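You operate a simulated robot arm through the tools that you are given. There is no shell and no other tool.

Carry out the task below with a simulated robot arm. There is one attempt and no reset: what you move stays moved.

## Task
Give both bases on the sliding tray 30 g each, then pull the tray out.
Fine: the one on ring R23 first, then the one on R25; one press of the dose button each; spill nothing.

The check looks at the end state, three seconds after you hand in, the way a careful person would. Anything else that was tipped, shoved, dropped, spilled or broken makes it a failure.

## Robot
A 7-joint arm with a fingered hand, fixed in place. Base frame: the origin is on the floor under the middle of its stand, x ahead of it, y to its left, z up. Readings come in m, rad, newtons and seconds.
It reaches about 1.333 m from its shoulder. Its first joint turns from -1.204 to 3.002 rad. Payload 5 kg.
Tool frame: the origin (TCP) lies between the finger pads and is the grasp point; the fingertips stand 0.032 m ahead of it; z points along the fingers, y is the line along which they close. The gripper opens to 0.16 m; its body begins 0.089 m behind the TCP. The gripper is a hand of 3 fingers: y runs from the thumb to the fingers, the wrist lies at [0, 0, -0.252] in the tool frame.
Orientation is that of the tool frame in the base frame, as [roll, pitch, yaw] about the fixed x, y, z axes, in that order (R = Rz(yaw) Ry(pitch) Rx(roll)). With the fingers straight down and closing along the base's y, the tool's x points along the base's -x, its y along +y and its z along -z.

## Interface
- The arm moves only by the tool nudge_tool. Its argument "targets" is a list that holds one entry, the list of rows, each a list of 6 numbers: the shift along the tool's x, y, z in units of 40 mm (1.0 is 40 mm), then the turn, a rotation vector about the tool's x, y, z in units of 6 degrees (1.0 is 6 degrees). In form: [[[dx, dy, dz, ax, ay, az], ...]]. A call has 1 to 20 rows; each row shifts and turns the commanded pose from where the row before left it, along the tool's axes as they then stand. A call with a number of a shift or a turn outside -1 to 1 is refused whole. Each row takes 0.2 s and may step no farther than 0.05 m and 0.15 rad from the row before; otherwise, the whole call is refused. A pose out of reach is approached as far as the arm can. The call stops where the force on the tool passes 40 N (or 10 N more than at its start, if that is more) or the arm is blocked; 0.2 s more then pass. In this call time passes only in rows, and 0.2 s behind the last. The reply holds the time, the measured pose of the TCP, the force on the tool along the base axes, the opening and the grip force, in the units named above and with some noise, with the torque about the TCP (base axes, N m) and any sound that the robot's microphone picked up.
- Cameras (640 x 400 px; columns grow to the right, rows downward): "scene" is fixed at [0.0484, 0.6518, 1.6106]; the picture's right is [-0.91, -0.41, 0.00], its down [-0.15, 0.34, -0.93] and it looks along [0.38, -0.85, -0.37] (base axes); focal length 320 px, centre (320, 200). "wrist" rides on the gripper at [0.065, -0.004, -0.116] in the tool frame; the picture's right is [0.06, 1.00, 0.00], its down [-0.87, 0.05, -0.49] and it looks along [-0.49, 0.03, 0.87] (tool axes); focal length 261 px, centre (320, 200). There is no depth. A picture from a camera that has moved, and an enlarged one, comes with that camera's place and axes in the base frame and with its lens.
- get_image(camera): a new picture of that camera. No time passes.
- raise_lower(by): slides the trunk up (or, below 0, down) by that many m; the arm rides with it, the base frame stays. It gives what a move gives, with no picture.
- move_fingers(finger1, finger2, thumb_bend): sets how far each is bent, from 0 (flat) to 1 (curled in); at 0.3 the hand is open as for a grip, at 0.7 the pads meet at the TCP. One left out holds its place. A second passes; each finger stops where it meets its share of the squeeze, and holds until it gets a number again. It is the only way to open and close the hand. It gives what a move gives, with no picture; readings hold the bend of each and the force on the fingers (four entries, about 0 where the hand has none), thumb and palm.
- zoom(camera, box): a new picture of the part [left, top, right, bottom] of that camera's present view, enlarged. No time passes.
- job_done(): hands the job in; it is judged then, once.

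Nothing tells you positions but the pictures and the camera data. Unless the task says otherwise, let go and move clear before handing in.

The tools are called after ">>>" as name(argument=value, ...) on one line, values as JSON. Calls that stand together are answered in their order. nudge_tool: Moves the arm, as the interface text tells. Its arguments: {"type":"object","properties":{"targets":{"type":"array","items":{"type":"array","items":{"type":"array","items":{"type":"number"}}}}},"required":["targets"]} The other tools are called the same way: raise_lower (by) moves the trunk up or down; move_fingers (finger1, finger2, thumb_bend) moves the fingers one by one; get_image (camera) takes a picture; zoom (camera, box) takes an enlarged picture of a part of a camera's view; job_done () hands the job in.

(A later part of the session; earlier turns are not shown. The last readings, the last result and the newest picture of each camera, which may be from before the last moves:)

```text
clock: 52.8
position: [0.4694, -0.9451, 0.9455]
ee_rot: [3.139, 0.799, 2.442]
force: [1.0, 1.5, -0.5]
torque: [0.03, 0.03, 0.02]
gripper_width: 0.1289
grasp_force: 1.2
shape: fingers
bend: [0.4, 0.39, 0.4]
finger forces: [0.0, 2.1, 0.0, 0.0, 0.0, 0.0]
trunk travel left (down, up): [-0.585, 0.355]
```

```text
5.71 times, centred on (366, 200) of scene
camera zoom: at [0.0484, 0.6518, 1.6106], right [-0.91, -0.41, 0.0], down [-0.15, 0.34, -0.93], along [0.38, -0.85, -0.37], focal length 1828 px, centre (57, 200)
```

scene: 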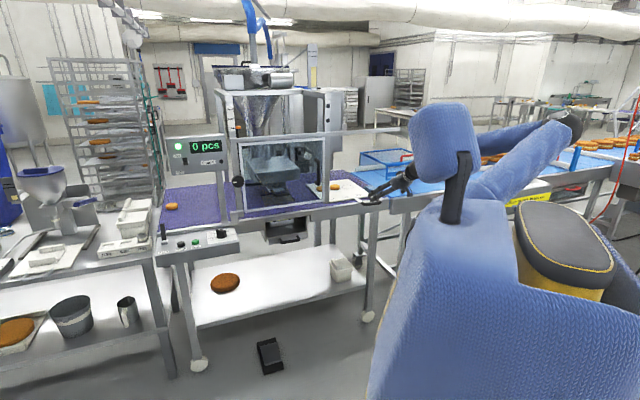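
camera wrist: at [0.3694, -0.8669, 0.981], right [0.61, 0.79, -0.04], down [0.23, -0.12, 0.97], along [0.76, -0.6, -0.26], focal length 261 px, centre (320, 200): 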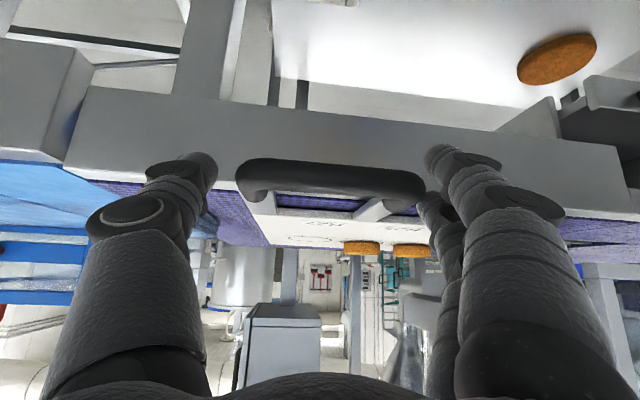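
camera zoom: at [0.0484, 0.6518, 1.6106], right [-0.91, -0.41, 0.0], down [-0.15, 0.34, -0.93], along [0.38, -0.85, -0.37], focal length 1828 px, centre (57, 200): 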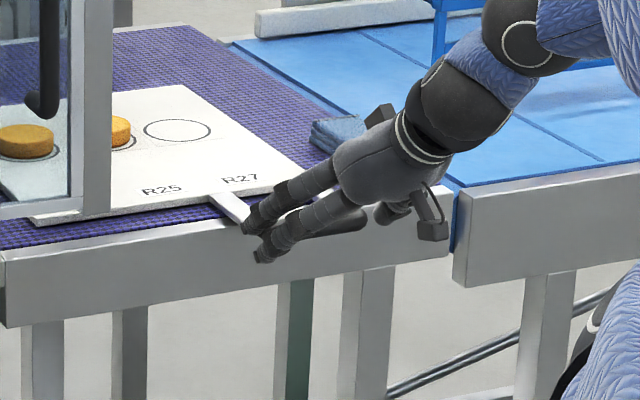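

The tray slides freely and stays parallel, so it seems to be guided. I estimate about 0.23 m more to bring R23 under the nozzle. I'll push about 0.19 m slowly and recheck.

>>> nudge_tool(targets=[[[-0.0114, 0.365, 0.0117, 0, 0, 0], [-0.0114, 0.365, 0.0117, 0, 0, 0], [-0.0114, 0.365, 0.0117, 0, 0, 0], [-0.0114, 0.365, 0.0117, 0, 0, 0], [-0.0114, 0.365, 0.0117, 0, 0, 0], [-0.0114, 0.365, 0.0117, 0, 0, 0]]])

>>> get_image(camera="wrist")

>>> zoom(camera="scene", box=[270, 165, 398, 245])

```text
clock: 54.2
position: [0.5311, -0.882, 0.9481]
ee_rot: [3.139, 0.797, 2.44]
force: [-0.4, -1.6, -0.1]
torque: [-0.01, -0.02, 0.0]
gripper_width: 0.129
grasp_force: 0.0
shape: fingers
bend: [0.4, 0.4, 0.4]
finger forces: [0.0, 0.1, 0.1, 0.0, 0.1, 0.0]
trunk travel left (down, up): [-0.585, 0.355]
```

```text
taken
camera wrist: at [0.4313, -0.8033, 0.9829], right [0.61, 0.79, -0.04], down [0.23, -0.12, 0.97], along [0.76, -0.6, -0.26], focal length 261 px, centre (320, 200)
```

wrist: 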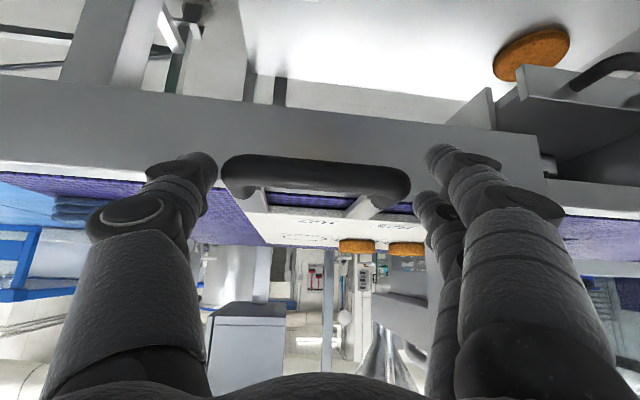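

```text
5.00 times, centred on (334, 205) of scene
camera zoom: at [0.0484, 0.6518, 1.6106], right [-0.91, -0.41, 0.0], down [-0.15, 0.34, -0.93], along [0.38, -0.85, -0.37], focal length 1600 px, centre (250, 175)
```

zoom: 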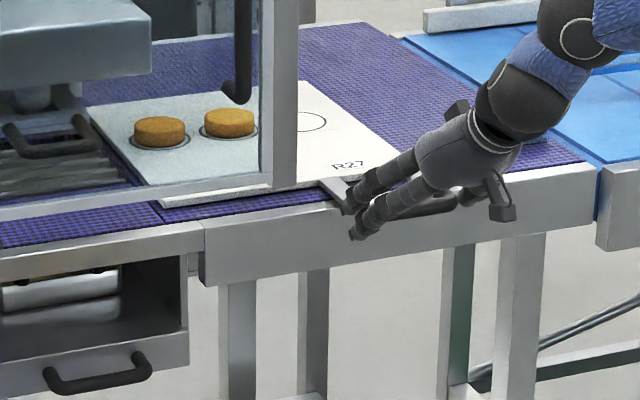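

>>> nudge_tool(targets=[[[-0.0114, 0.365, 0.0117, 0, 0, 0], [-0.0114, 0.365, 0.0117, 0, 0, 0], [-0.0114, 0.365, 0.0117, 0, 0, 0], [-0.0114, 0.365, 0.0117, 0, 0, 0], [-0.0114, 0.365, 0.0117, 0, 0, 0], [-0.0114, 0.365, 0.0117, 0, 0, 0], [-0.0114, 0.365, 0.0117, 0, 0, 0], [-0.008, 0.25, 0.008, 0, 0, 0]]])

>>> get_image(camera="wrist")

>>> zoom(camera="scene", box=[240, 150, 368, 230])

```text
clock: 56.0
position: [0.606, -0.7995, 0.9462]
ee_rot: [3.141, 0.796, 2.442]
force: [-0.8, -0.3, 0.1]
torque: [0.0, 0.02, -0.04]
gripper_width: 0.1288
grasp_force: 0.0
shape: fingers
bend: [0.4, 0.4, 0.4]
finger forces: [0.0, 0.0, 0.0, 0.1, 0.0, 0.0]
trunk travel left (down, up): [-0.585, 0.355]
```

```text
taken
camera wrist: at [0.5062, -0.7204, 0.9798], right [0.61, 0.79, -0.04], down [0.23, -0.12, 0.97], along [0.76, -0.6, -0.26], focal length 261 px, centre (320, 200)
```

wrist: 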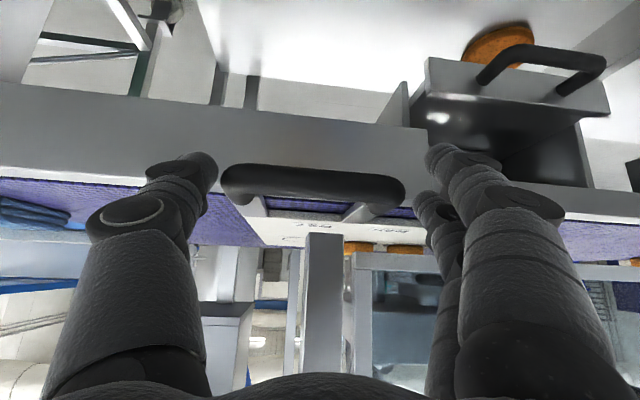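

```text
5.00 times, centred on (304, 190) of scene
camera zoom: at [0.0484, 0.6518, 1.6106], right [-0.91, -0.41, 0.0], down [-0.15, 0.34, -0.93], along [0.38, -0.85, -0.37], focal length 1600 px, centre (400, 250)
```

zoom: 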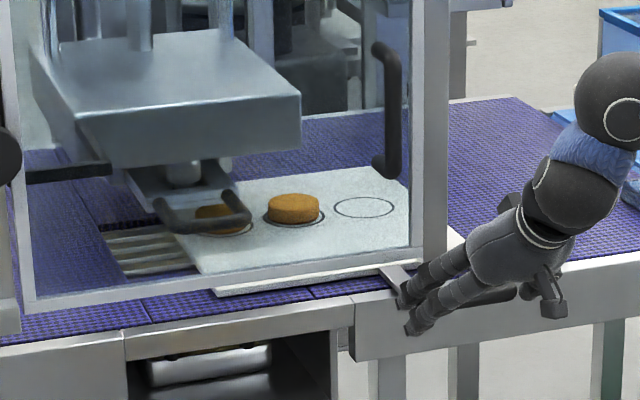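

R23 is almost under the nozzle, with about 4 cm to go by my estimate. I'll push about 3.4 cm more, then back off and measure.

>>> nudge_tool(targets=[[[-0.01, 0.325, 0.0104, 0, 0, 0], [-0.01, 0.325, 0.0104, 0, 0, 0], [-0.006, 0.2, 0.0064, 0, 0, 0]]])

>>> zoom(camera="scene", box=[248, 165, 328, 215])

>>> get_image(camera="wrist")

```text
clock: 56.8
position: [0.6307, -0.774, 0.9436]
ee_rot: [3.14, 0.798, 2.441]
force: [0.3, 1.0, -0.6]
torque: [0.03, -0.01, 0.03]
gripper_width: 0.129
grasp_force: 0.3
shape: fingers
bend: [0.4, 0.4, 0.4]
finger forces: [0.1, 0.8, 0.0, 0.1, 0.1, 0.0]
trunk travel left (down, up): [-0.585, 0.355]
```

```text
8.00 times, centred on (288, 190) of scene
camera zoom: at [0.0484, 0.6518, 1.6106], right [-0.91, -0.41, 0.0], down [-0.15, 0.34, -0.93], along [0.38, -0.85, -0.37], focal length 2559 px, centre (576, 280)
```

zoom: 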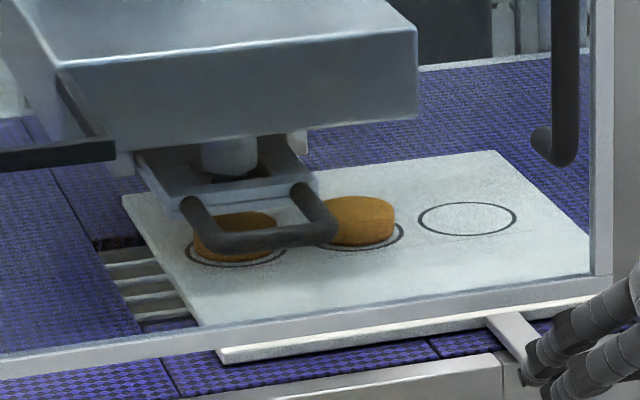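

```text
taken
camera wrist: at [0.5305, -0.6959, 0.978], right [0.61, 0.79, -0.04], down [0.23, -0.12, 0.97], along [0.76, -0.6, -0.26], focal length 261 px, centre (320, 200)
```

wrist: 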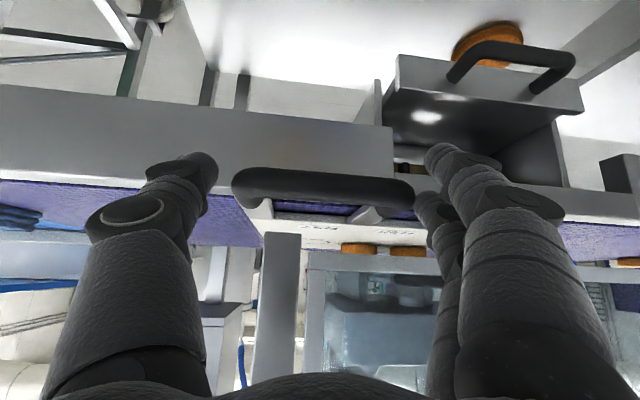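

By the scene camera, R23 sits under the nozzle to within a few mm. I'll open the hand, back straight off the handle, and check again from the front.

>>> move_fingers(finger1=0.25, finger2=0.25, thumb_bend=0.25)

>>> nudge_tool(targets=[[[0, 0, -0.6, 0, 0, 0], [0, 0, -0.8, 0, 0, 0], [0, 0, -0.9, 0, 0, 0], [0, 0, -0.9, 0, 0, 0]]])

>>> get_image(camera="wrist")

>>> zoom(camera="scene", box=[248, 165, 328, 215])

```text
clock: 57.8
position: [0.6308, -0.7728, 0.9435]
ee_rot: [-3.141, 0.797, 2.444]
force: [-0.1, 0.4, 0.5]
torque: [0.0, 0.04, -0.05]
gripper_width: 0.1804
grasp_force: 0.0
shape: fingers
bend: [0.25, 0.25, 0.25]
finger forces: [0.0, 0.0, 0.0, 0.0, 0.0, 0.1]
trunk travel left (down, up): [-0.585, 0.355]
```

```text
clock: 58.8
position: [0.5587, -0.7122, 1.0375]
ee_rot: [-3.141, 0.798, 2.441]
force: [0.0, 0.2, 0.7]
torque: [0.01, 0.01, 0.05]
gripper_width: 0.1806
grasp_force: 0.0
shape: fingers
bend: [0.25, 0.25, 0.25]
finger forces: [0.0, 0.0, 0.0, 0.1, 0.0, 0.0]
trunk travel left (down, up): [-0.585, 0.355]
```

```text
taken
camera wrist: at [0.4593, -0.6338, 1.0713], right [0.61, 0.79, -0.04], down [0.23, -0.12, 0.97], along [0.76, -0.6, -0.26], focal length 261 px, centre (320, 200)
```

wrist: 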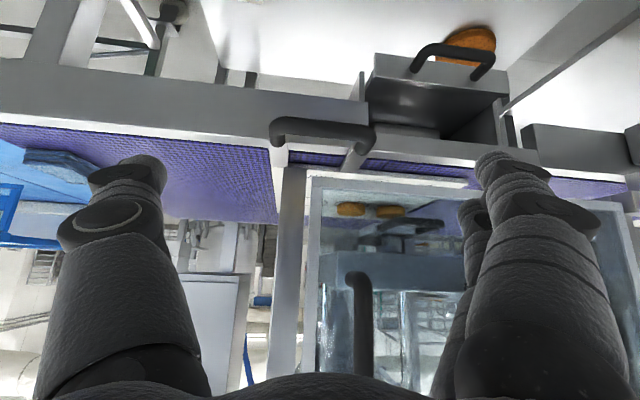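

```text
8.00 times, centred on (288, 190) of scene
camera zoom: at [0.0484, 0.6518, 1.6106], right [-0.91, -0.41, 0.0], down [-0.15, 0.34, -0.93], along [0.38, -0.85, -0.37], focal length 2559 px, centre (576, 280)
```

zoom: 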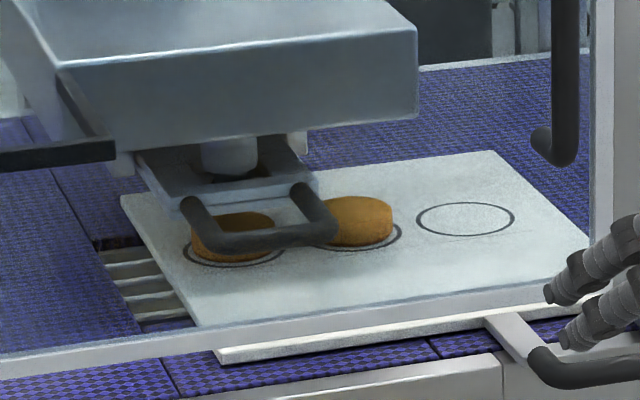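

>>> nudge_tool(targets=[[[-0.318, 0.99, -0.247, 0, 0, 0], [-0.318, 0.99, -0.247, 0, 0, 0], [-0.318, 0.99, -0.247, 0, 0, 0], [-0.318, 0.99, -0.247, 0, 0, 0], [-0.318, 0.99, -0.247, 0, 0, 0]]])

>>> get_image(camera="wrist")

>>> zoom(camera="wrist", box=[250, 110, 410, 210])

```text
clock: 60.0
position: [0.6996, -0.5664, 1.1161]
ee_rot: [-3.137, 0.796, 2.443]
force: [1.3, 0.6, -0.7]
torque: [-0.06, 0.06, -0.05]
gripper_width: 0.1808
grasp_force: 0.1
shape: fingers
bend: [0.25, 0.25, 0.25]
finger forces: [0.0, 0.0, 0.1, 0.1, 0.1, 0.0]
trunk travel left (down, up): [-0.585, 0.355]
```

```text
taken
camera wrist: at [0.5998, -0.4873, 1.1502], right [0.61, 0.79, -0.05], down [0.23, -0.12, 0.96], along [0.76, -0.6, -0.26], focal length 261 px, centre (320, 200)
```

wrist: 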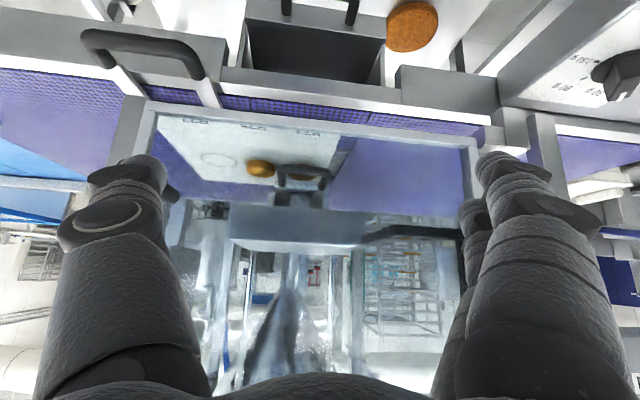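

```text
4.00 times, centred on (330, 160) of wrist
camera zoom: at [0.5998, -0.4873, 1.1502], right [0.61, 0.79, -0.05], down [0.23, -0.12, 0.96], along [0.76, -0.6, -0.26], focal length 1043 px, centre (280, 360)
```

zoom: 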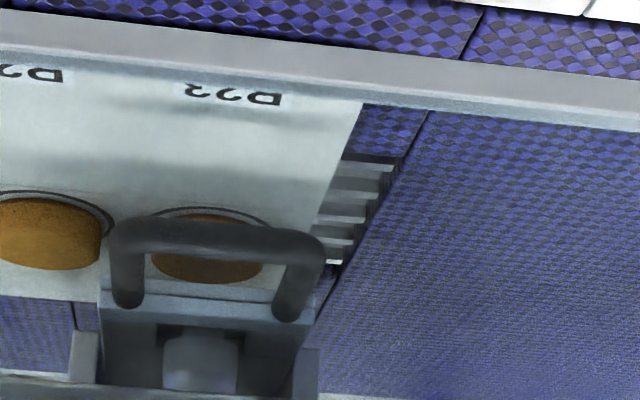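

From the front, the ring centre and nozzle line up within about 1–2 mm. Now I'll back off, set the hand to thumb-pressing shape, and go to the Dose button.

>>> nudge_tool(targets=[[[0.697, 0.043, -0.717, 0, 0, 0], [0.697, 0.043, -0.717, 0, 0, 0], [0.697, 0.043, -0.717, 0, 0, 0], [0, 0, 0, -0.667, 0, -0.653], [0, 0, 0, -0.667, 0, -0.653], [0, 0, 0, -0.667, 0, -0.653], [0, 0, 0, -0.667, 0, -0.653], [0, 0, 0, -0.667, 0, -0.653], [0, 0, 0, 0, 0.885, 0], [0, 0, 0, 0, 0.885, 0]]])

>>> move_fingers(finger1=0.62, finger2=0.62, thumb_bend=0.3)

>>> nudge_tool(targets=[[[-0.394, 0.778, 0.33, 0, 0, 0], [-0.394, 0.778, 0.33, 0, 0, 0], [-0.394, 0.778, 0.33, 0, 0, 0], [-0.394, 0.778, 0.33, 0, 0, 0], [-0.394, 0.778, 0.33, 0, 0, 0], [-0.394, 0.778, 0.33, 0, 0, 0], [-0.394, 0.778, 0.33, 0, 0, 0], [-0.394, 0.778, 0.33, 0, 0, 0], [-0.394, 0.778, 0.33, 0, 0, 0], [0, 0, 0, -0.833, 0, 0], [0, 0, 0, -0.833, 0, 0], [0, 0, 0, -0.833, 0, 0]]])

>>> get_image(camera="wrist")

>>> get_image(camera="scene")

```text
clock: 62.2
position: [0.6054, -0.4891, 1.114]
ee_rot: [3.141, 0.61, 2.932]
force: [0.3, -0.9, -0.1]
torque: [0.07, 0.03, 0.04]
gripper_width: 0.1808
grasp_force: 0.0
shape: fingers
bend: [0.25, 0.25, 0.25]
finger forces: [0.1, 0.0, 0.0, 0.0, 0.0, 0.0]
trunk travel left (down, up): [-0.585, 0.355]
```

```text
clock: 63.2
position: [0.6063, -0.489, 1.1156]
ee_rot: [-3.141, 0.611, 2.934]
force: [-0.4, 0.0, -0.2]
torque: [-0.03, 0.0, -0.02]
gripper_width: 0.1045
grasp_force: 0.1
shape: fingers
bend: [0.62, 0.62, 0.3]
finger forces: [0.0, 0.0, 0.0, 0.1, 0.0, 0.1]
trunk travel left (down, up): [-0.585, 0.355]
```

```text
clock: 65.8
position: [0.8437, -0.2532, 1.0979]
ee_rot: [2.879, 0.613, 2.93]
force: [-0.4, 0.0, 0.5]
torque: [0.03, -0.03, 0.01]
gripper_width: 0.104
grasp_force: 0.1
shape: fingers
bend: [0.62, 0.62, 0.3]
finger forces: [0.0, 0.0, 0.1, 0.1, 0.1, 0.0]
trunk travel left (down, up): [-0.585, 0.355]
```

```text
taken
camera wrist: at [0.7238, -0.2626, 1.1517], right [0.01, 0.98, 0.18], down [0.4, -0.16, 0.9], along [0.91, 0.07, -0.4], focal length 261 px, centre (320, 200)
```

wrist: 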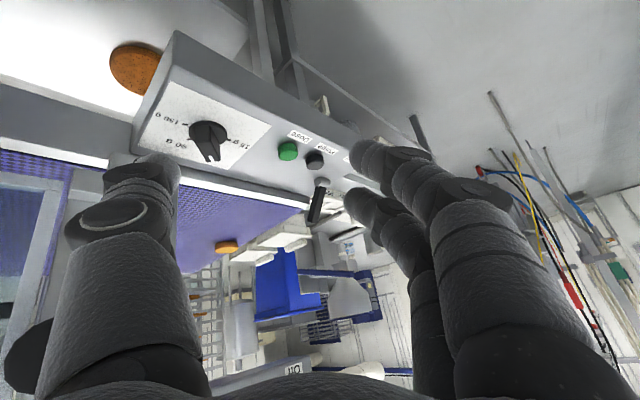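

```text
taken
```

scene: 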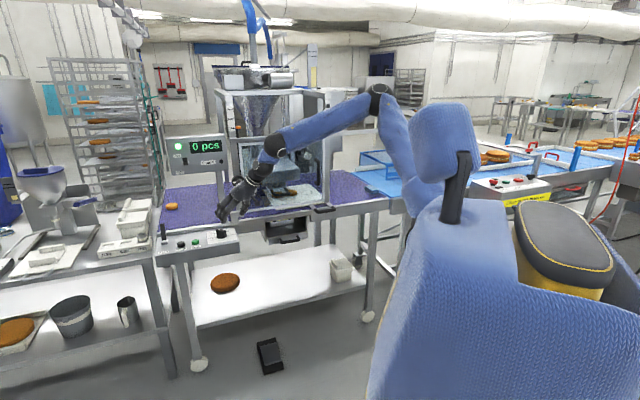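

>>> zoom(camera="wrist", box=[240, 110, 360, 185])

>>> zoom(camera="scene", box=[165, 222, 229, 262])

>>> zoom(camera="scene", box=[248, 165, 328, 215])

```text
5.33 times, centred on (300, 148) of wrist
camera zoom: at [0.7238, -0.2626, 1.1517], right [0.01, 0.98, 0.18], down [0.4, -0.16, 0.9], along [0.91, 0.07, -0.4], focal length 1390 px, centre (427, 480)
```

zoom: 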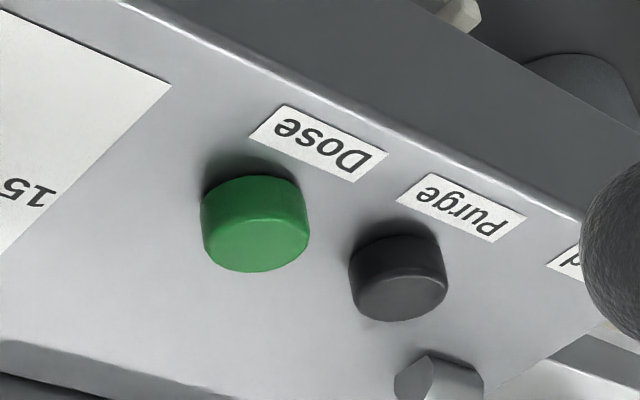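

```text
10.00 times, centred on (197, 242) of scene
camera zoom: at [0.0484, 0.6518, 1.6106], right [-0.91, -0.41, 0.0], down [-0.15, 0.34, -0.93], along [0.38, -0.85, -0.37], focal length 3199 px, centre (1550, -220)
```

zoom: 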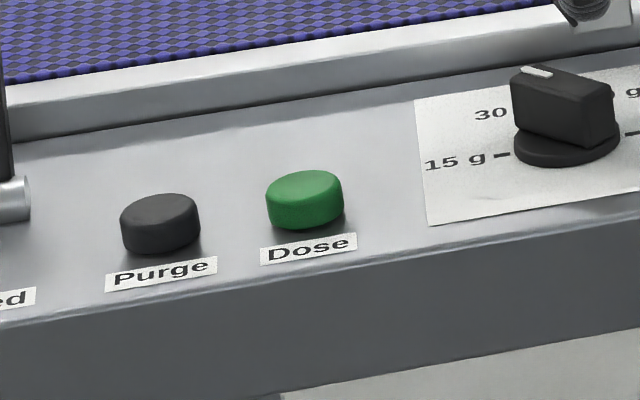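

```text
8.00 times, centred on (288, 190) of scene
camera zoom: at [0.0484, 0.6518, 1.6106], right [-0.91, -0.41, 0.0], down [-0.15, 0.34, -0.93], along [0.38, -0.85, -0.37], focal length 2559 px, centre (576, 280)
```

zoom: 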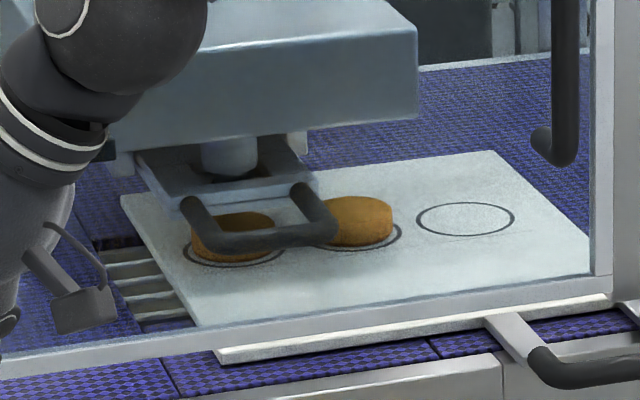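

The tray hasn't moved. The Dose button top is at about (1.075, -0.273, 0.911). I'll hover the thumb above it.

>>> nudge_tool(targets=[[[-0.471, 0.245, 0.671, 0, 0, 0], [-0.471, 0.245, 0.671, 0, 0, 0], [-0.471, 0.245, 0.671, 0, 0, 0], [-0.471, 0.245, 0.671, 0, 0, 0], [-0.471, 0.245, 0.671, 0, 0, 0], [-0.471, 0.245, 0.671, 0, 0, 0], [-0.471, 0.245, 0.671, 0, 0, 0]]])

>>> get_image(camera="wrist")

>>> zoom(camera="scene", box=[155, 200, 251, 260])

```text
clock: 67.4
position: [1.0519, -0.1939, 1.0435]
ee_rot: [2.876, 0.614, 2.93]
force: [-1.0, 0.0, 1.2]
torque: [0.01, -0.01, -0.02]
gripper_width: 0.1042
grasp_force: 0.0
shape: fingers
bend: [0.62, 0.62, 0.3]
finger forces: [0.1, 0.0, 0.0, 0.0, 0.1, 0.0]
out of reach, approached as far as the arm can: row 7
trunk travel left (down, up): [-0.585, 0.355]
```

```text
taken
camera wrist: at [0.9322, -0.2041, 1.0965], right [0.01, 0.98, 0.18], down [0.4, -0.16, 0.9], along [0.92, 0.07, -0.4], focal length 261 px, centre (320, 200)
```

wrist: 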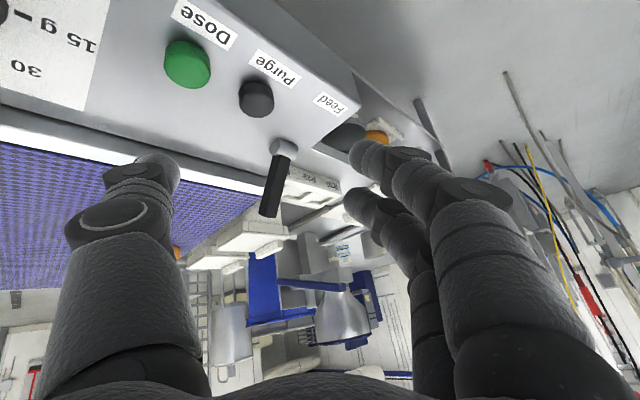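

```text
6.67 times, centred on (203, 230) of scene
camera zoom: at [0.0484, 0.6518, 1.6106], right [-0.91, -0.41, 0.0], down [-0.15, 0.34, -0.93], along [0.38, -0.85, -0.37], focal length 2133 px, centre (1100, 0)
```

zoom: 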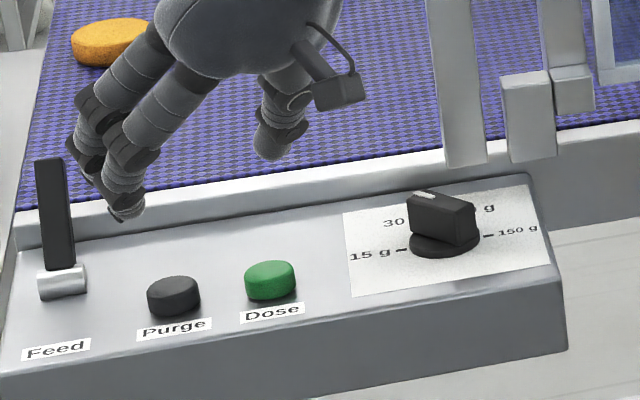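

The arm is at its reach limit here, and my limit data suggest a lower trunk gives more forward reach. I'll lift and retreat slightly, lower the trunk 0.16, then come back in.

>>> nudge_tool(targets=[[[0.2, 0.17, -0.8, 0, 0, 0], [-0.2, 0.17, -0.75, 0, 0, 0], [-0.45, 0.17, -0.65, 0, 0, 0], [-0.45, 0.17, -0.65, 0, 0, 0]]])

>>> raise_lower(by=-0.16)

>>> get_image(camera="wrist")

```text
clock: 68.4
position: [1.0156, -0.1889, 1.1605]
ee_rot: [2.882, 0.613, 2.932]
force: [0.2, -0.1, -0.1]
torque: [0.01, 0.01, -0.01]
gripper_width: 0.1041
grasp_force: 0.0
shape: fingers
bend: [0.62, 0.62, 0.3]
finger forces: [0.0, 0.0, 0.0, 0.0, 0.1, 0.0]
trunk travel left (down, up): [-0.585, 0.355]
```

```text
clock: 70.2
position: [1.0159, -0.1873, 1.0006]
ee_rot: [2.882, 0.613, 2.931]
force: [1.0, 0.7, -0.2]
torque: [-0.01, 0.0, 0.01]
gripper_width: 0.104
grasp_force: 0.1
shape: fingers
bend: [0.62, 0.62, 0.3]
finger forces: [0.0, 0.0, 0.0, 0.1, 0.0, 0.0]
trunk travel left (down, up): [-0.425, 0.515]
```

```text
taken
camera wrist: at [0.895, -0.197, 1.0544], right [0.01, 0.98, 0.17], down [0.4, -0.16, 0.9], along [0.91, 0.07, -0.4], focal length 261 px, centre (320, 200)
```

wrist: 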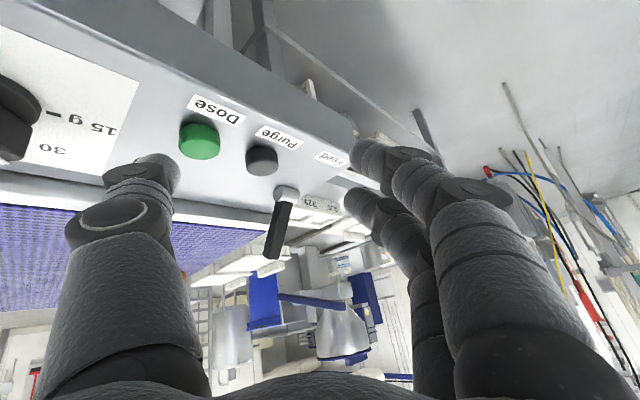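

>>> nudge_tool(targets=[[[-0.375, 0.044, 0.533, 0, 0, 0], [-0.375, 0.044, 0.533, 0, 0, 0]]])

>>> zoom(camera="wrist", box=[80, 60, 320, 210])

>>> zoom(camera="scene", box=[155, 200, 251, 260])

```text
clock: 70.8
position: [1.0517, -0.1938, 0.9851]
ee_rot: [2.879, 0.614, 2.93]
force: [0.4, 0.4, 0.2]
torque: [0.04, -0.01, -0.01]
gripper_width: 0.1039
grasp_force: 0.1
shape: fingers
bend: [0.62, 0.62, 0.3]
finger forces: [0.0, 0.0, 0.1, 0.0, 0.0, 0.0]
out of reach, approached as far as the arm can: row 2
trunk travel left (down, up): [-0.425, 0.515]
```

```text
2.67 times, centred on (200, 135) of wrist
camera zoom: at [0.9316, -0.203, 1.0384], right [0.01, 0.98, 0.17], down [0.4, -0.16, 0.9], along [0.91, 0.06, -0.4], focal length 695 px, centre (640, 373)
```

zoom: 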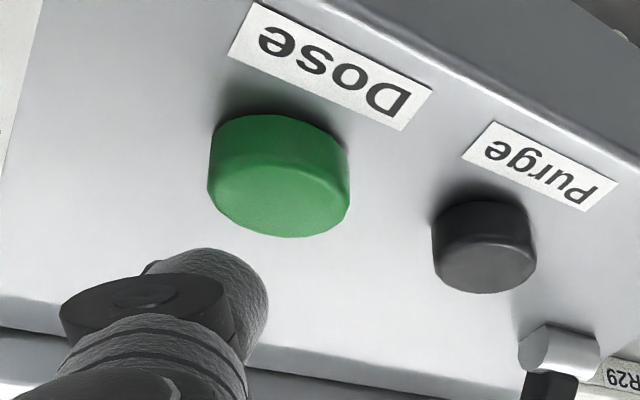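

```text
6.67 times, centred on (203, 230) of scene
camera zoom: at [0.0484, 0.6518, 1.6106], right [-0.91, -0.41, 0.0], down [-0.15, 0.34, -0.93], along [0.38, -0.85, -0.37], focal length 2133 px, centre (1100, 0)
```

zoom: 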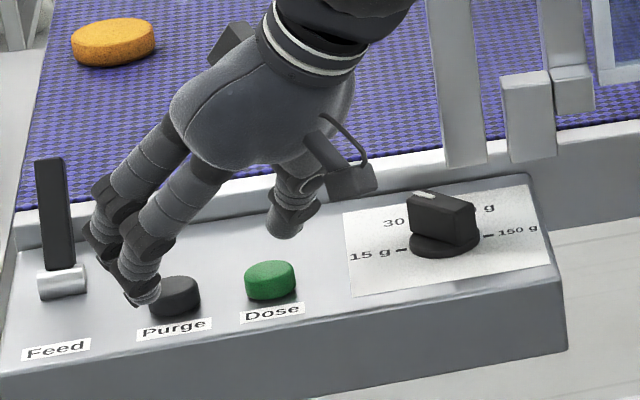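

I'm short by about 15 mm. Tilting the hand 10° more moves the wrist back and gains about 3 cm of reach, so I'll do that and centre over the button.

>>> nudge_tool(targets=[[[0, 0, 0, 0, -0.833, 0], [0, 0, 0, 0, -0.833, 0], [-0.075, 0.278, 0.27, 0, 0, 0]]])

>>> zoom(camera="wrist", box=[80, 60, 320, 210])

>>> zoom(camera="scene", box=[155, 200, 251, 260])

```text
clock: 71.6
position: [1.0657, -0.1828, 0.9781]
ee_rot: [2.84, 0.777, 2.869]
force: [0.8, 0.0, 0.0]
torque: [0.04, -0.02, 0.04]
gripper_width: 0.1039
grasp_force: 0.1
shape: fingers
bend: [0.62, 0.62, 0.3]
finger forces: [0.0, 0.0, 0.0, 0.0, 0.0, 0.1]
trunk travel left (down, up): [-0.425, 0.515]
```

```text
2.67 times, centred on (200, 135) of wrist
camera zoom: at [0.9374, -0.1866, 1.0102], right [0.01, 0.99, 0.17], down [0.24, -0.17, 0.96], along [0.97, 0.03, -0.24], focal length 695 px, centre (640, 373)
```

zoom: 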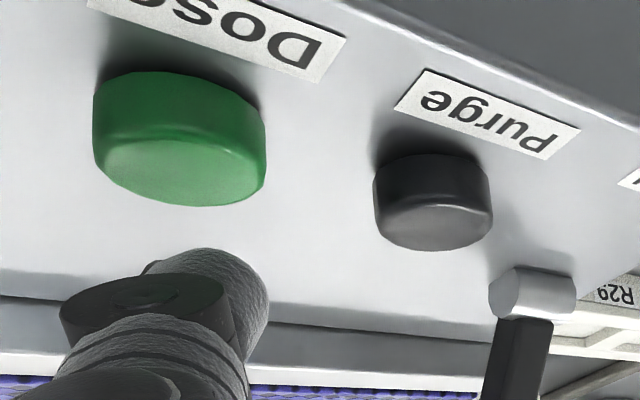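

```text
6.67 times, centred on (203, 230) of scene
camera zoom: at [0.0484, 0.6518, 1.6106], right [-0.91, -0.41, 0.0], down [-0.15, 0.34, -0.93], along [0.38, -0.85, -0.37], focal length 2133 px, centre (1100, 0)
```

zoom: 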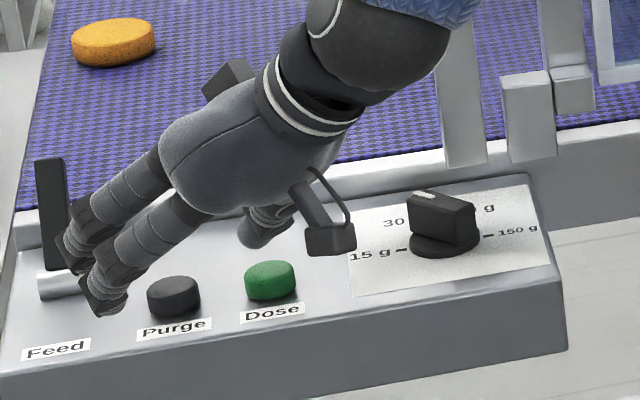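

The thumb ball is directly above the green button, about 16 mm off it. I'll lower slowly and watch the force.

>>> nudge_tool(targets=[[[0.123, -0.037, 0.119, 0, 0, 0], [0.123, -0.037, 0.119, 0, 0, 0]]])

>>> zoom(camera="scene", box=[155, 200, 251, 260])

>>> zoom(camera="wrist", box=[80, 60, 320, 210])

```text
clock: 72.2
position: [1.0651, -0.1818, 0.9641]
ee_rot: [2.84, 0.78, 2.867]
force: [-0.5, -0.2, -1.1]
torque: [0.01, -0.02, 0.04]
gripper_width: 0.104
grasp_force: 0.1
shape: fingers
bend: [0.62, 0.62, 0.3]
finger forces: [0.1, 0.1, 0.0, 0.0, 0.1, 0.0]
trunk travel left (down, up): [-0.425, 0.515]
```

```text
6.67 times, centred on (203, 230) of scene
camera zoom: at [0.0484, 0.6518, 1.6106], right [-0.91, -0.41, 0.0], down [-0.15, 0.34, -0.93], along [0.38, -0.85, -0.37], focal length 2133 px, centre (1100, 0)
```

zoom: 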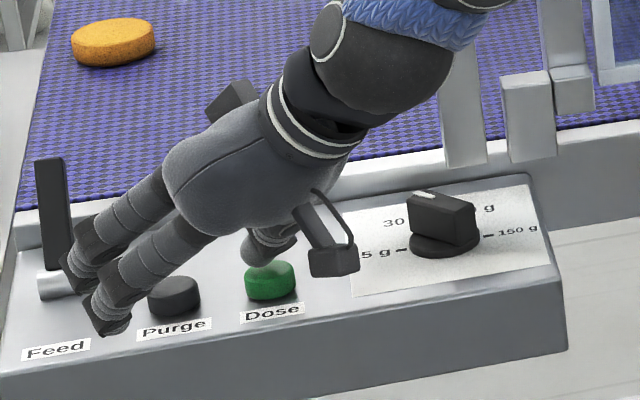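

```text
2.67 times, centred on (200, 135) of wrist
camera zoom: at [0.9366, -0.1859, 0.9965], right [0.01, 0.99, 0.17], down [0.24, -0.17, 0.96], along [0.97, 0.03, -0.24], focal length 695 px, centre (640, 373)
```

zoom: 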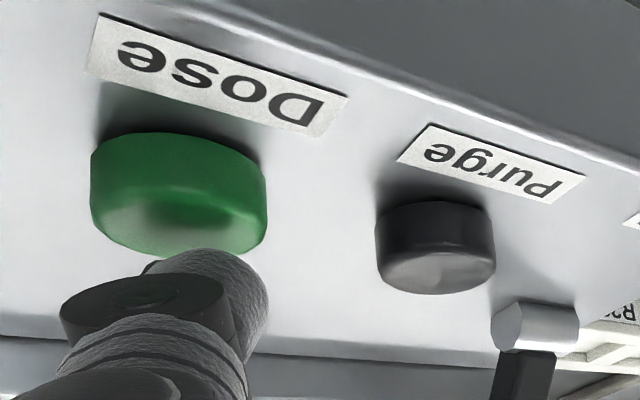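

The thumb is just touching the Dose button, well clear of Purge. Now I'll press down.

>>> nudge_tool(targets=[[[0.105, -0.032, 0.102, 0, 0, 0], [0.088, -0.026, 0.085, 0, 0, 0]]])

>>> zoom(camera="scene", box=[150, 125, 310, 265])

```text
clock: 72.8
position: [1.0661, -0.1818, 0.9541]
ee_rot: [2.838, 0.781, 2.869]
force: [0.2, -0.4, 3.8]
torque: [-0.36, -0.08, 0.05]
gripper_width: 0.1046
grasp_force: 1.8
shape: fingers
bend: [0.62, 0.62, 0.3]
finger forces: [0.0, 0.1, 0.0, 0.0, 3.7, 0.0]
trunk travel left (down, up): [-0.425, 0.515]
heard: click
```

```text
2.86 times, centred on (230, 195) of scene
camera zoom: at [0.0484, 0.6518, 1.6106], right [-0.91, -0.41, 0.0], down [-0.15, 0.34, -0.93], along [0.38, -0.85, -0.37], focal length 914 px, centre (577, 214)
```

zoom: 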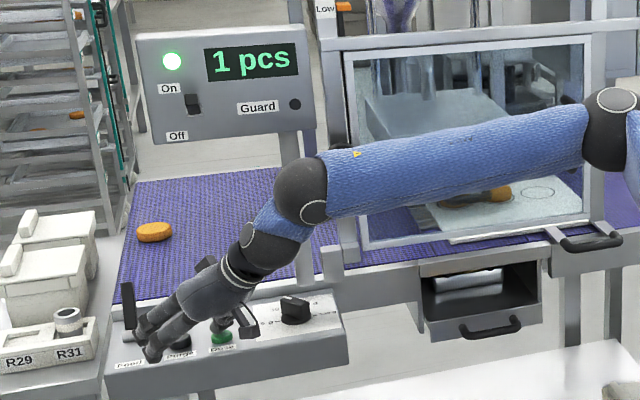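

It clicked and the display shows "1 pcs". Releasing straight up.

>>> nudge_tool(targets=[[[-0.4, 0.12, -0.39, 0, 0, 0], [-0.56, 0.17, -0.545, 0, 0, 0]]])

>>> get_image(camera="scene")

>>> zoom(camera="scene", box=[248, 165, 328, 215])

```text
clock: 73.4
position: [1.0635, -0.1815, 1.0085]
ee_rot: [2.84, 0.781, 2.868]
force: [0.1, -0.3, 0.3]
torque: [0.02, 0.0, 0.0]
gripper_width: 0.1044
grasp_force: 0.0
shape: fingers
bend: [0.62, 0.62, 0.3]
finger forces: [0.0, 0.0, 0.0, 0.0, 0.1, 0.1]
trunk travel left (down, up): [-0.425, 0.515]
```

```text
taken
```

scene: 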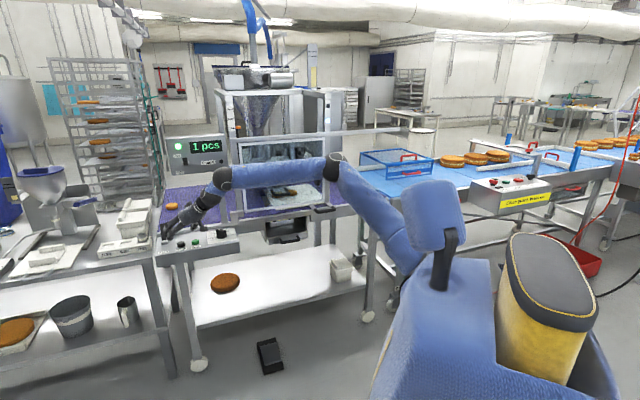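

```text
8.00 times, centred on (288, 190) of scene
camera zoom: at [0.0484, 0.6518, 1.6106], right [-0.91, -0.41, 0.0], down [-0.15, 0.34, -0.93], along [0.38, -0.85, -0.37], focal length 2559 px, centre (576, 280)
```

zoom: 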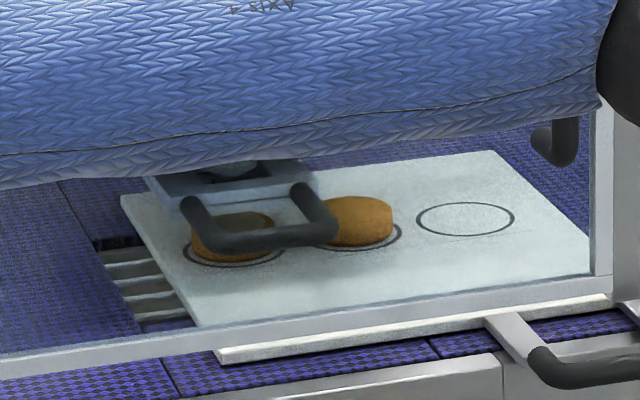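

>>> nudge_tool(targets=[[[0.44, -0.251, -0.846, 0, 0, 0], [0.44, -0.251, -0.846, 0, 0, 0], [0.44, -0.251, -0.846, 0, 0, 0], [0.44, -0.251, -0.846, 0, 0, 0], [0.44, -0.251, -0.846, 0, 0, 0], [0.44, -0.251, -0.846, 0, 0, 0], [0.44, -0.251, -0.846, 0, 0, 0]]])

>>> zoom(camera="scene", box=[160, 120, 336, 230])

>>> zoom(camera="scene", box=[256, 170, 304, 200])

>>> get_image(camera="wrist")

```text
clock: 75.0
position: [0.8042, -0.2483, 1.0679]
ee_rot: [2.84, 0.779, 2.867]
force: [-0.9, 0.2, 0.4]
torque: [0.0, 0.01, 0.0]
gripper_width: 0.1042
grasp_force: 0.1
shape: fingers
bend: [0.62, 0.62, 0.3]
finger forces: [0.0, 0.1, 0.0, 0.0, 0.0, 0.0]
trunk travel left (down, up): [-0.425, 0.515]
```

```text
3.64 times, centred on (248, 175) of scene
camera zoom: at [0.0484, 0.6518, 1.6106], right [-0.91, -0.41, 0.0], down [-0.15, 0.34, -0.93], along [0.38, -0.85, -0.37], focal length 1163 px, centre (582, 291)
```

zoom: 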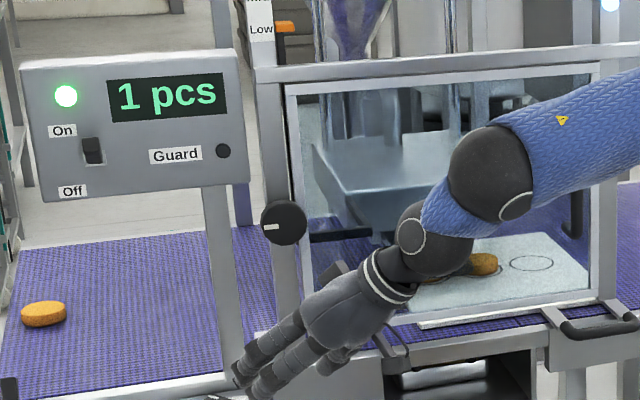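

```text
13.33 times, centred on (280, 185) of scene
camera zoom: at [0.0484, 0.6518, 1.6106], right [-0.91, -0.41, 0.0], down [-0.15, 0.34, -0.93], along [0.38, -0.85, -0.37], focal length 4266 px, centre (853, 400)
```

zoom: 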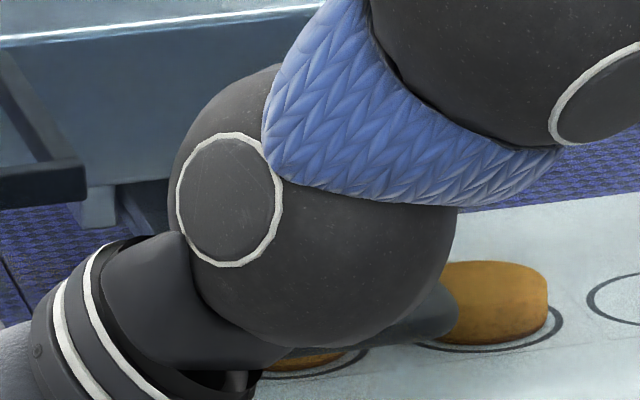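

```text
taken
camera wrist: at [0.6762, -0.2533, 1.0996], right [0.01, 0.99, 0.17], down [0.24, -0.17, 0.96], along [0.97, 0.03, -0.24], focal length 261 px, centre (320, 200)
```

wrist: 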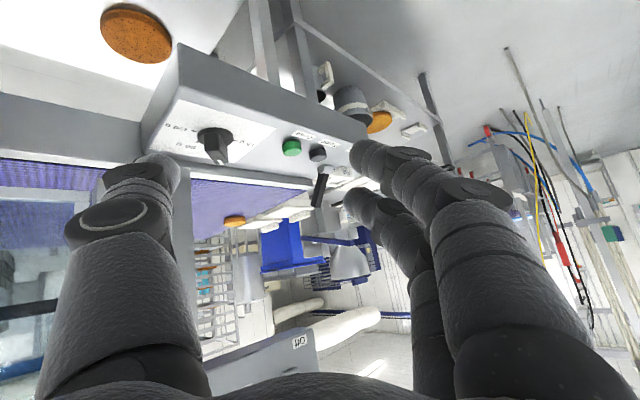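

The count is 1 and the machine is idle. I'll go back around to view the result and move the tray on to R25.

>>> nudge_tool(targets=[[[0, 0, 0, 0.961, 0, 0], [0, 0, 0, 0.961, 0, 0], [0, 0, 0, 0.961, 0, 0], [0.184, -0.881, -0.383, 0, 0, 0], [0.184, -0.881, -0.383, 0, 0, 0], [0.184, -0.881, -0.383, 0, 0, 0], [0.184, -0.881, -0.383, 0, 0, 0], [0.184, -0.881, -0.383, 0, 0, 0], [0.184, -0.881, -0.383, 0, 0, 0], [0.184, -0.881, -0.383, 0, 0, 0], [0.184, -0.881, -0.383, 0, 0, 0]]])

>>> raise_lower(by=0.16)

>>> move_fingers(finger1=0.25, finger2=0.25, thumb_bend=0.25)

>>> zoom(camera="scene", box=[248, 165, 328, 215])

```text
clock: 77.4
position: [0.6047, -0.4887, 1.1142]
ee_rot: [3.139, 0.78, 2.868]
force: [-0.3, -0.4, 0.4]
torque: [0.02, 0.0, -0.01]
gripper_width: 0.1043
grasp_force: 0.2
shape: fingers
bend: [0.62, 0.62, 0.3]
finger forces: [0.0, 0.1, 0.0, 0.1, 0.0, 0.0]
trunk travel left (down, up): [-0.425, 0.515]
```

```text
clock: 79.2
position: [0.6053, -0.4868, 1.2741]
ee_rot: [-3.141, 0.781, 2.866]
force: [0.6, -0.1, 0.0]
torque: [0.0, 0.0, -0.01]
gripper_width: 0.1043
grasp_force: 0.0
shape: fingers
bend: [0.62, 0.62, 0.3]
finger forces: [0.1, 0.1, 0.0, 0.1, 0.0, 0.1]
trunk travel left (down, up): [-0.585, 0.355]
```

```text
clock: 80.2
position: [0.6054, -0.4872, 1.2739]
ee_rot: [-3.141, 0.781, 2.868]
force: [0.4, 0.3, 0.8]
torque: [-0.01, 0.01, 0.01]
gripper_width: 0.1806
grasp_force: 0.0
shape: fingers
bend: [0.25, 0.25, 0.25]
finger forces: [0.0, 0.0, 0.0, 0.0, 0.0, 0.1]
trunk travel left (down, up): [-0.585, 0.355]
```

```text
8.00 times, centred on (288, 190) of scene
camera zoom: at [0.0484, 0.6518, 1.6106], right [-0.91, -0.41, 0.0], down [-0.15, 0.34, -0.93], along [0.38, -0.85, -0.37], focal length 2559 px, centre (576, 280)
```

zoom: 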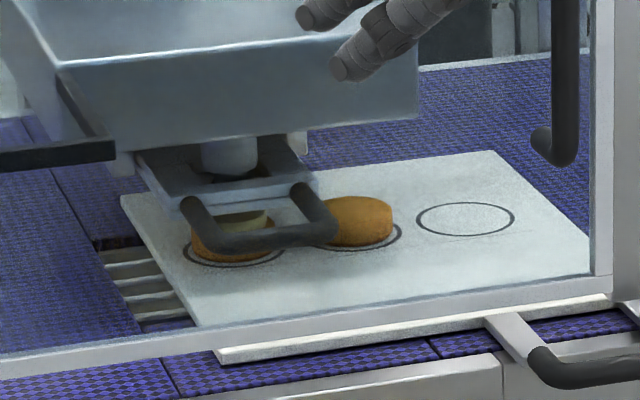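

There's now a cream-coloured filling on the R23 base. I'll return to the handle the same way as before.

>>> nudge_tool(targets=[[[0, 0, 0, 0.572, 0, 0.58], [0, 0, 0, 0.572, 0, 0.58], [0, 0, 0, 0.572, 0, 0.58], [0, 0, 0, 0.572, 0, 0.58], [0, 0, 0, 0.572, 0, 0.58], [0, 0, 0, 0, -0.15, 0], [0.246, -0.561, 0.681, 0, 0, 0], [0.246, -0.561, 0.681, 0, 0, 0], [0.246, -0.561, 0.681, 0, 0, 0], [0.246, -0.561, 0.681, 0, 0, 0], [0.246, -0.561, 0.681, 0, 0, 0], [0.246, -0.561, 0.681, 0, 0, 0], [0.246, -0.561, 0.681, 0, 0, 0], [0.246, -0.561, 0.681, 0, 0, 0], [0.246, -0.561, 0.681, 0, 0, 0]]])

>>> get_image(camera="wrist")

>>> zoom(camera="scene", box=[256, 175, 304, 205])

```text
clock: 83.5
position: [0.5621, -0.7127, 1.0382]
ee_rot: [3.138, 0.797, 2.441]
force: [0.4, -0.3, 0.3]
torque: [0.0, 0.0, -0.01]
gripper_width: 0.1804
grasp_force: 0.0
shape: fingers
bend: [0.25, 0.25, 0.25]
finger forces: [0.1, 0.1, 0.0, 0.0, 0.1, 0.0]
trunk travel left (down, up): [-0.585, 0.355]
```

```text
taken
camera wrist: at [0.4618, -0.6338, 1.0728], right [0.61, 0.79, -0.04], down [0.23, -0.12, 0.96], along [0.76, -0.6, -0.26], focal length 261 px, centre (320, 200)
```

wrist: 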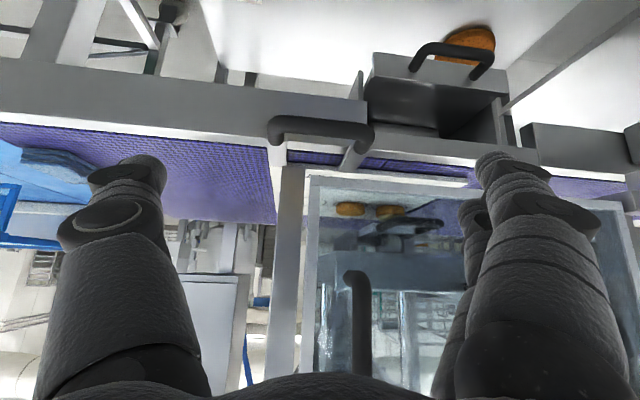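

```text
13.33 times, centred on (280, 190) of scene
camera zoom: at [0.0484, 0.6518, 1.6106], right [-0.91, -0.41, 0.0], down [-0.15, 0.34, -0.93], along [0.38, -0.85, -0.37], focal length 4266 px, centre (853, 333)
```

zoom: 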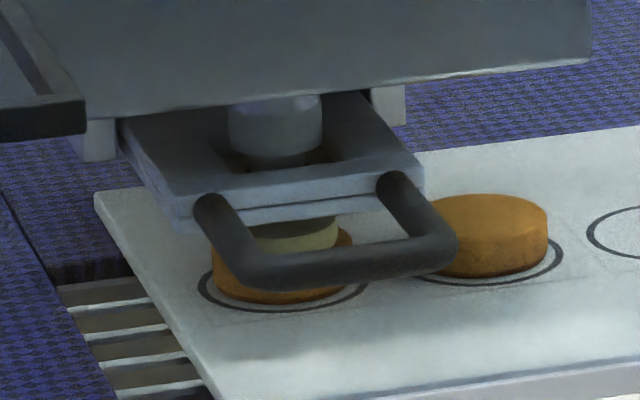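

>>> zoom(camera="wrist", box=[320, 185, 448, 265])

>>> zoom(camera="wrist", box=[360, 190, 440, 240])

```text
5.00 times, centred on (384, 225) of wrist
camera zoom: at [0.4618, -0.6338, 1.0728], right [0.61, 0.79, -0.04], down [0.23, -0.12, 0.96], along [0.76, -0.6, -0.26], focal length 1303 px, centre (0, 75)
```

zoom: 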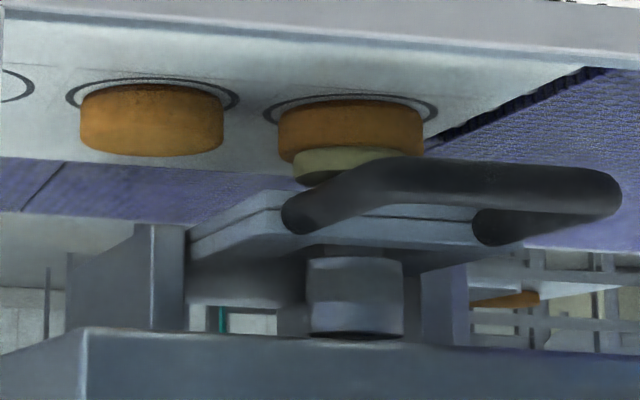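

```text
8.00 times, centred on (400, 215) of wrist
camera zoom: at [0.4618, -0.6338, 1.0728], right [0.61, 0.79, -0.04], down [0.23, -0.12, 0.96], along [0.76, -0.6, -0.26], focal length 2085 px, centre (-320, 80)
```

zoom: 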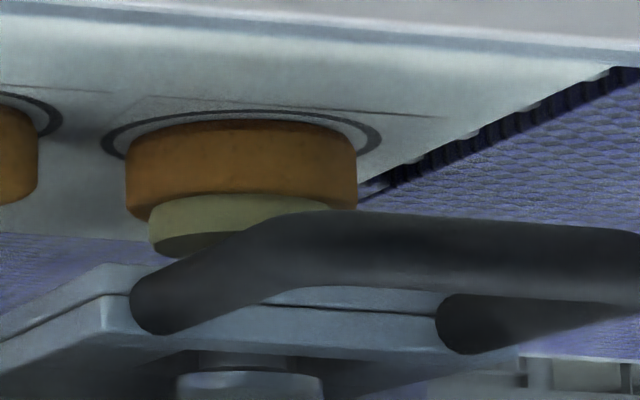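

The filling sits centred on R23 and there's a visible gap below the plate, so sliding on is safe. I'll straddle the handle again.

>>> nudge_tool(targets=[[[0, 0, 0.8, 0, 0, 0], [0, 0, 0.8, 0, 0, 0], [0, 0, 0.8, 0, 0, 0], [0.02, 0, 0.85, 0, 0, 0]]])

>>> get_image(camera="wrist")

>>> zoom(camera="scene", box=[250, 160, 362, 230])

```text
clock: 84.5
position: [0.6322, -0.7733, 0.9474]
ee_rot: [-3.14, 0.797, 2.441]
force: [1.4, 0.3, -0.8]
torque: [-0.01, -0.01, -0.01]
gripper_width: 0.1803
grasp_force: 0.1
shape: fingers
bend: [0.25, 0.25, 0.25]
finger forces: [0.0, 0.0, 0.0, 0.0, 0.0, 0.0]
trunk travel left (down, up): [-0.585, 0.355]
```

```text
taken
camera wrist: at [0.5327, -0.6948, 0.9816], right [0.61, 0.79, -0.04], down [0.23, -0.12, 0.96], along [0.76, -0.6, -0.26], focal length 261 px, centre (320, 200)
```

wrist: 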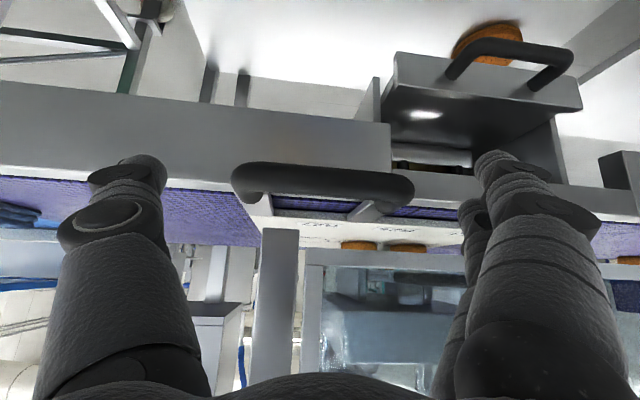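

```text
5.71 times, centred on (306, 195) of scene
camera zoom: at [0.0484, 0.6518, 1.6106], right [-0.91, -0.41, 0.0], down [-0.15, 0.34, -0.93], along [0.38, -0.85, -0.37], focal length 1828 px, centre (400, 229)
```

zoom: 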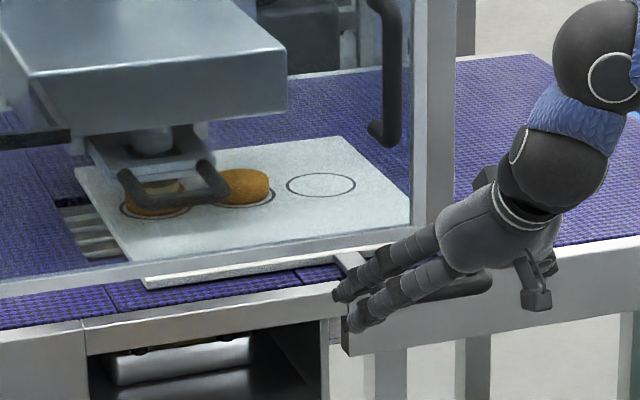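

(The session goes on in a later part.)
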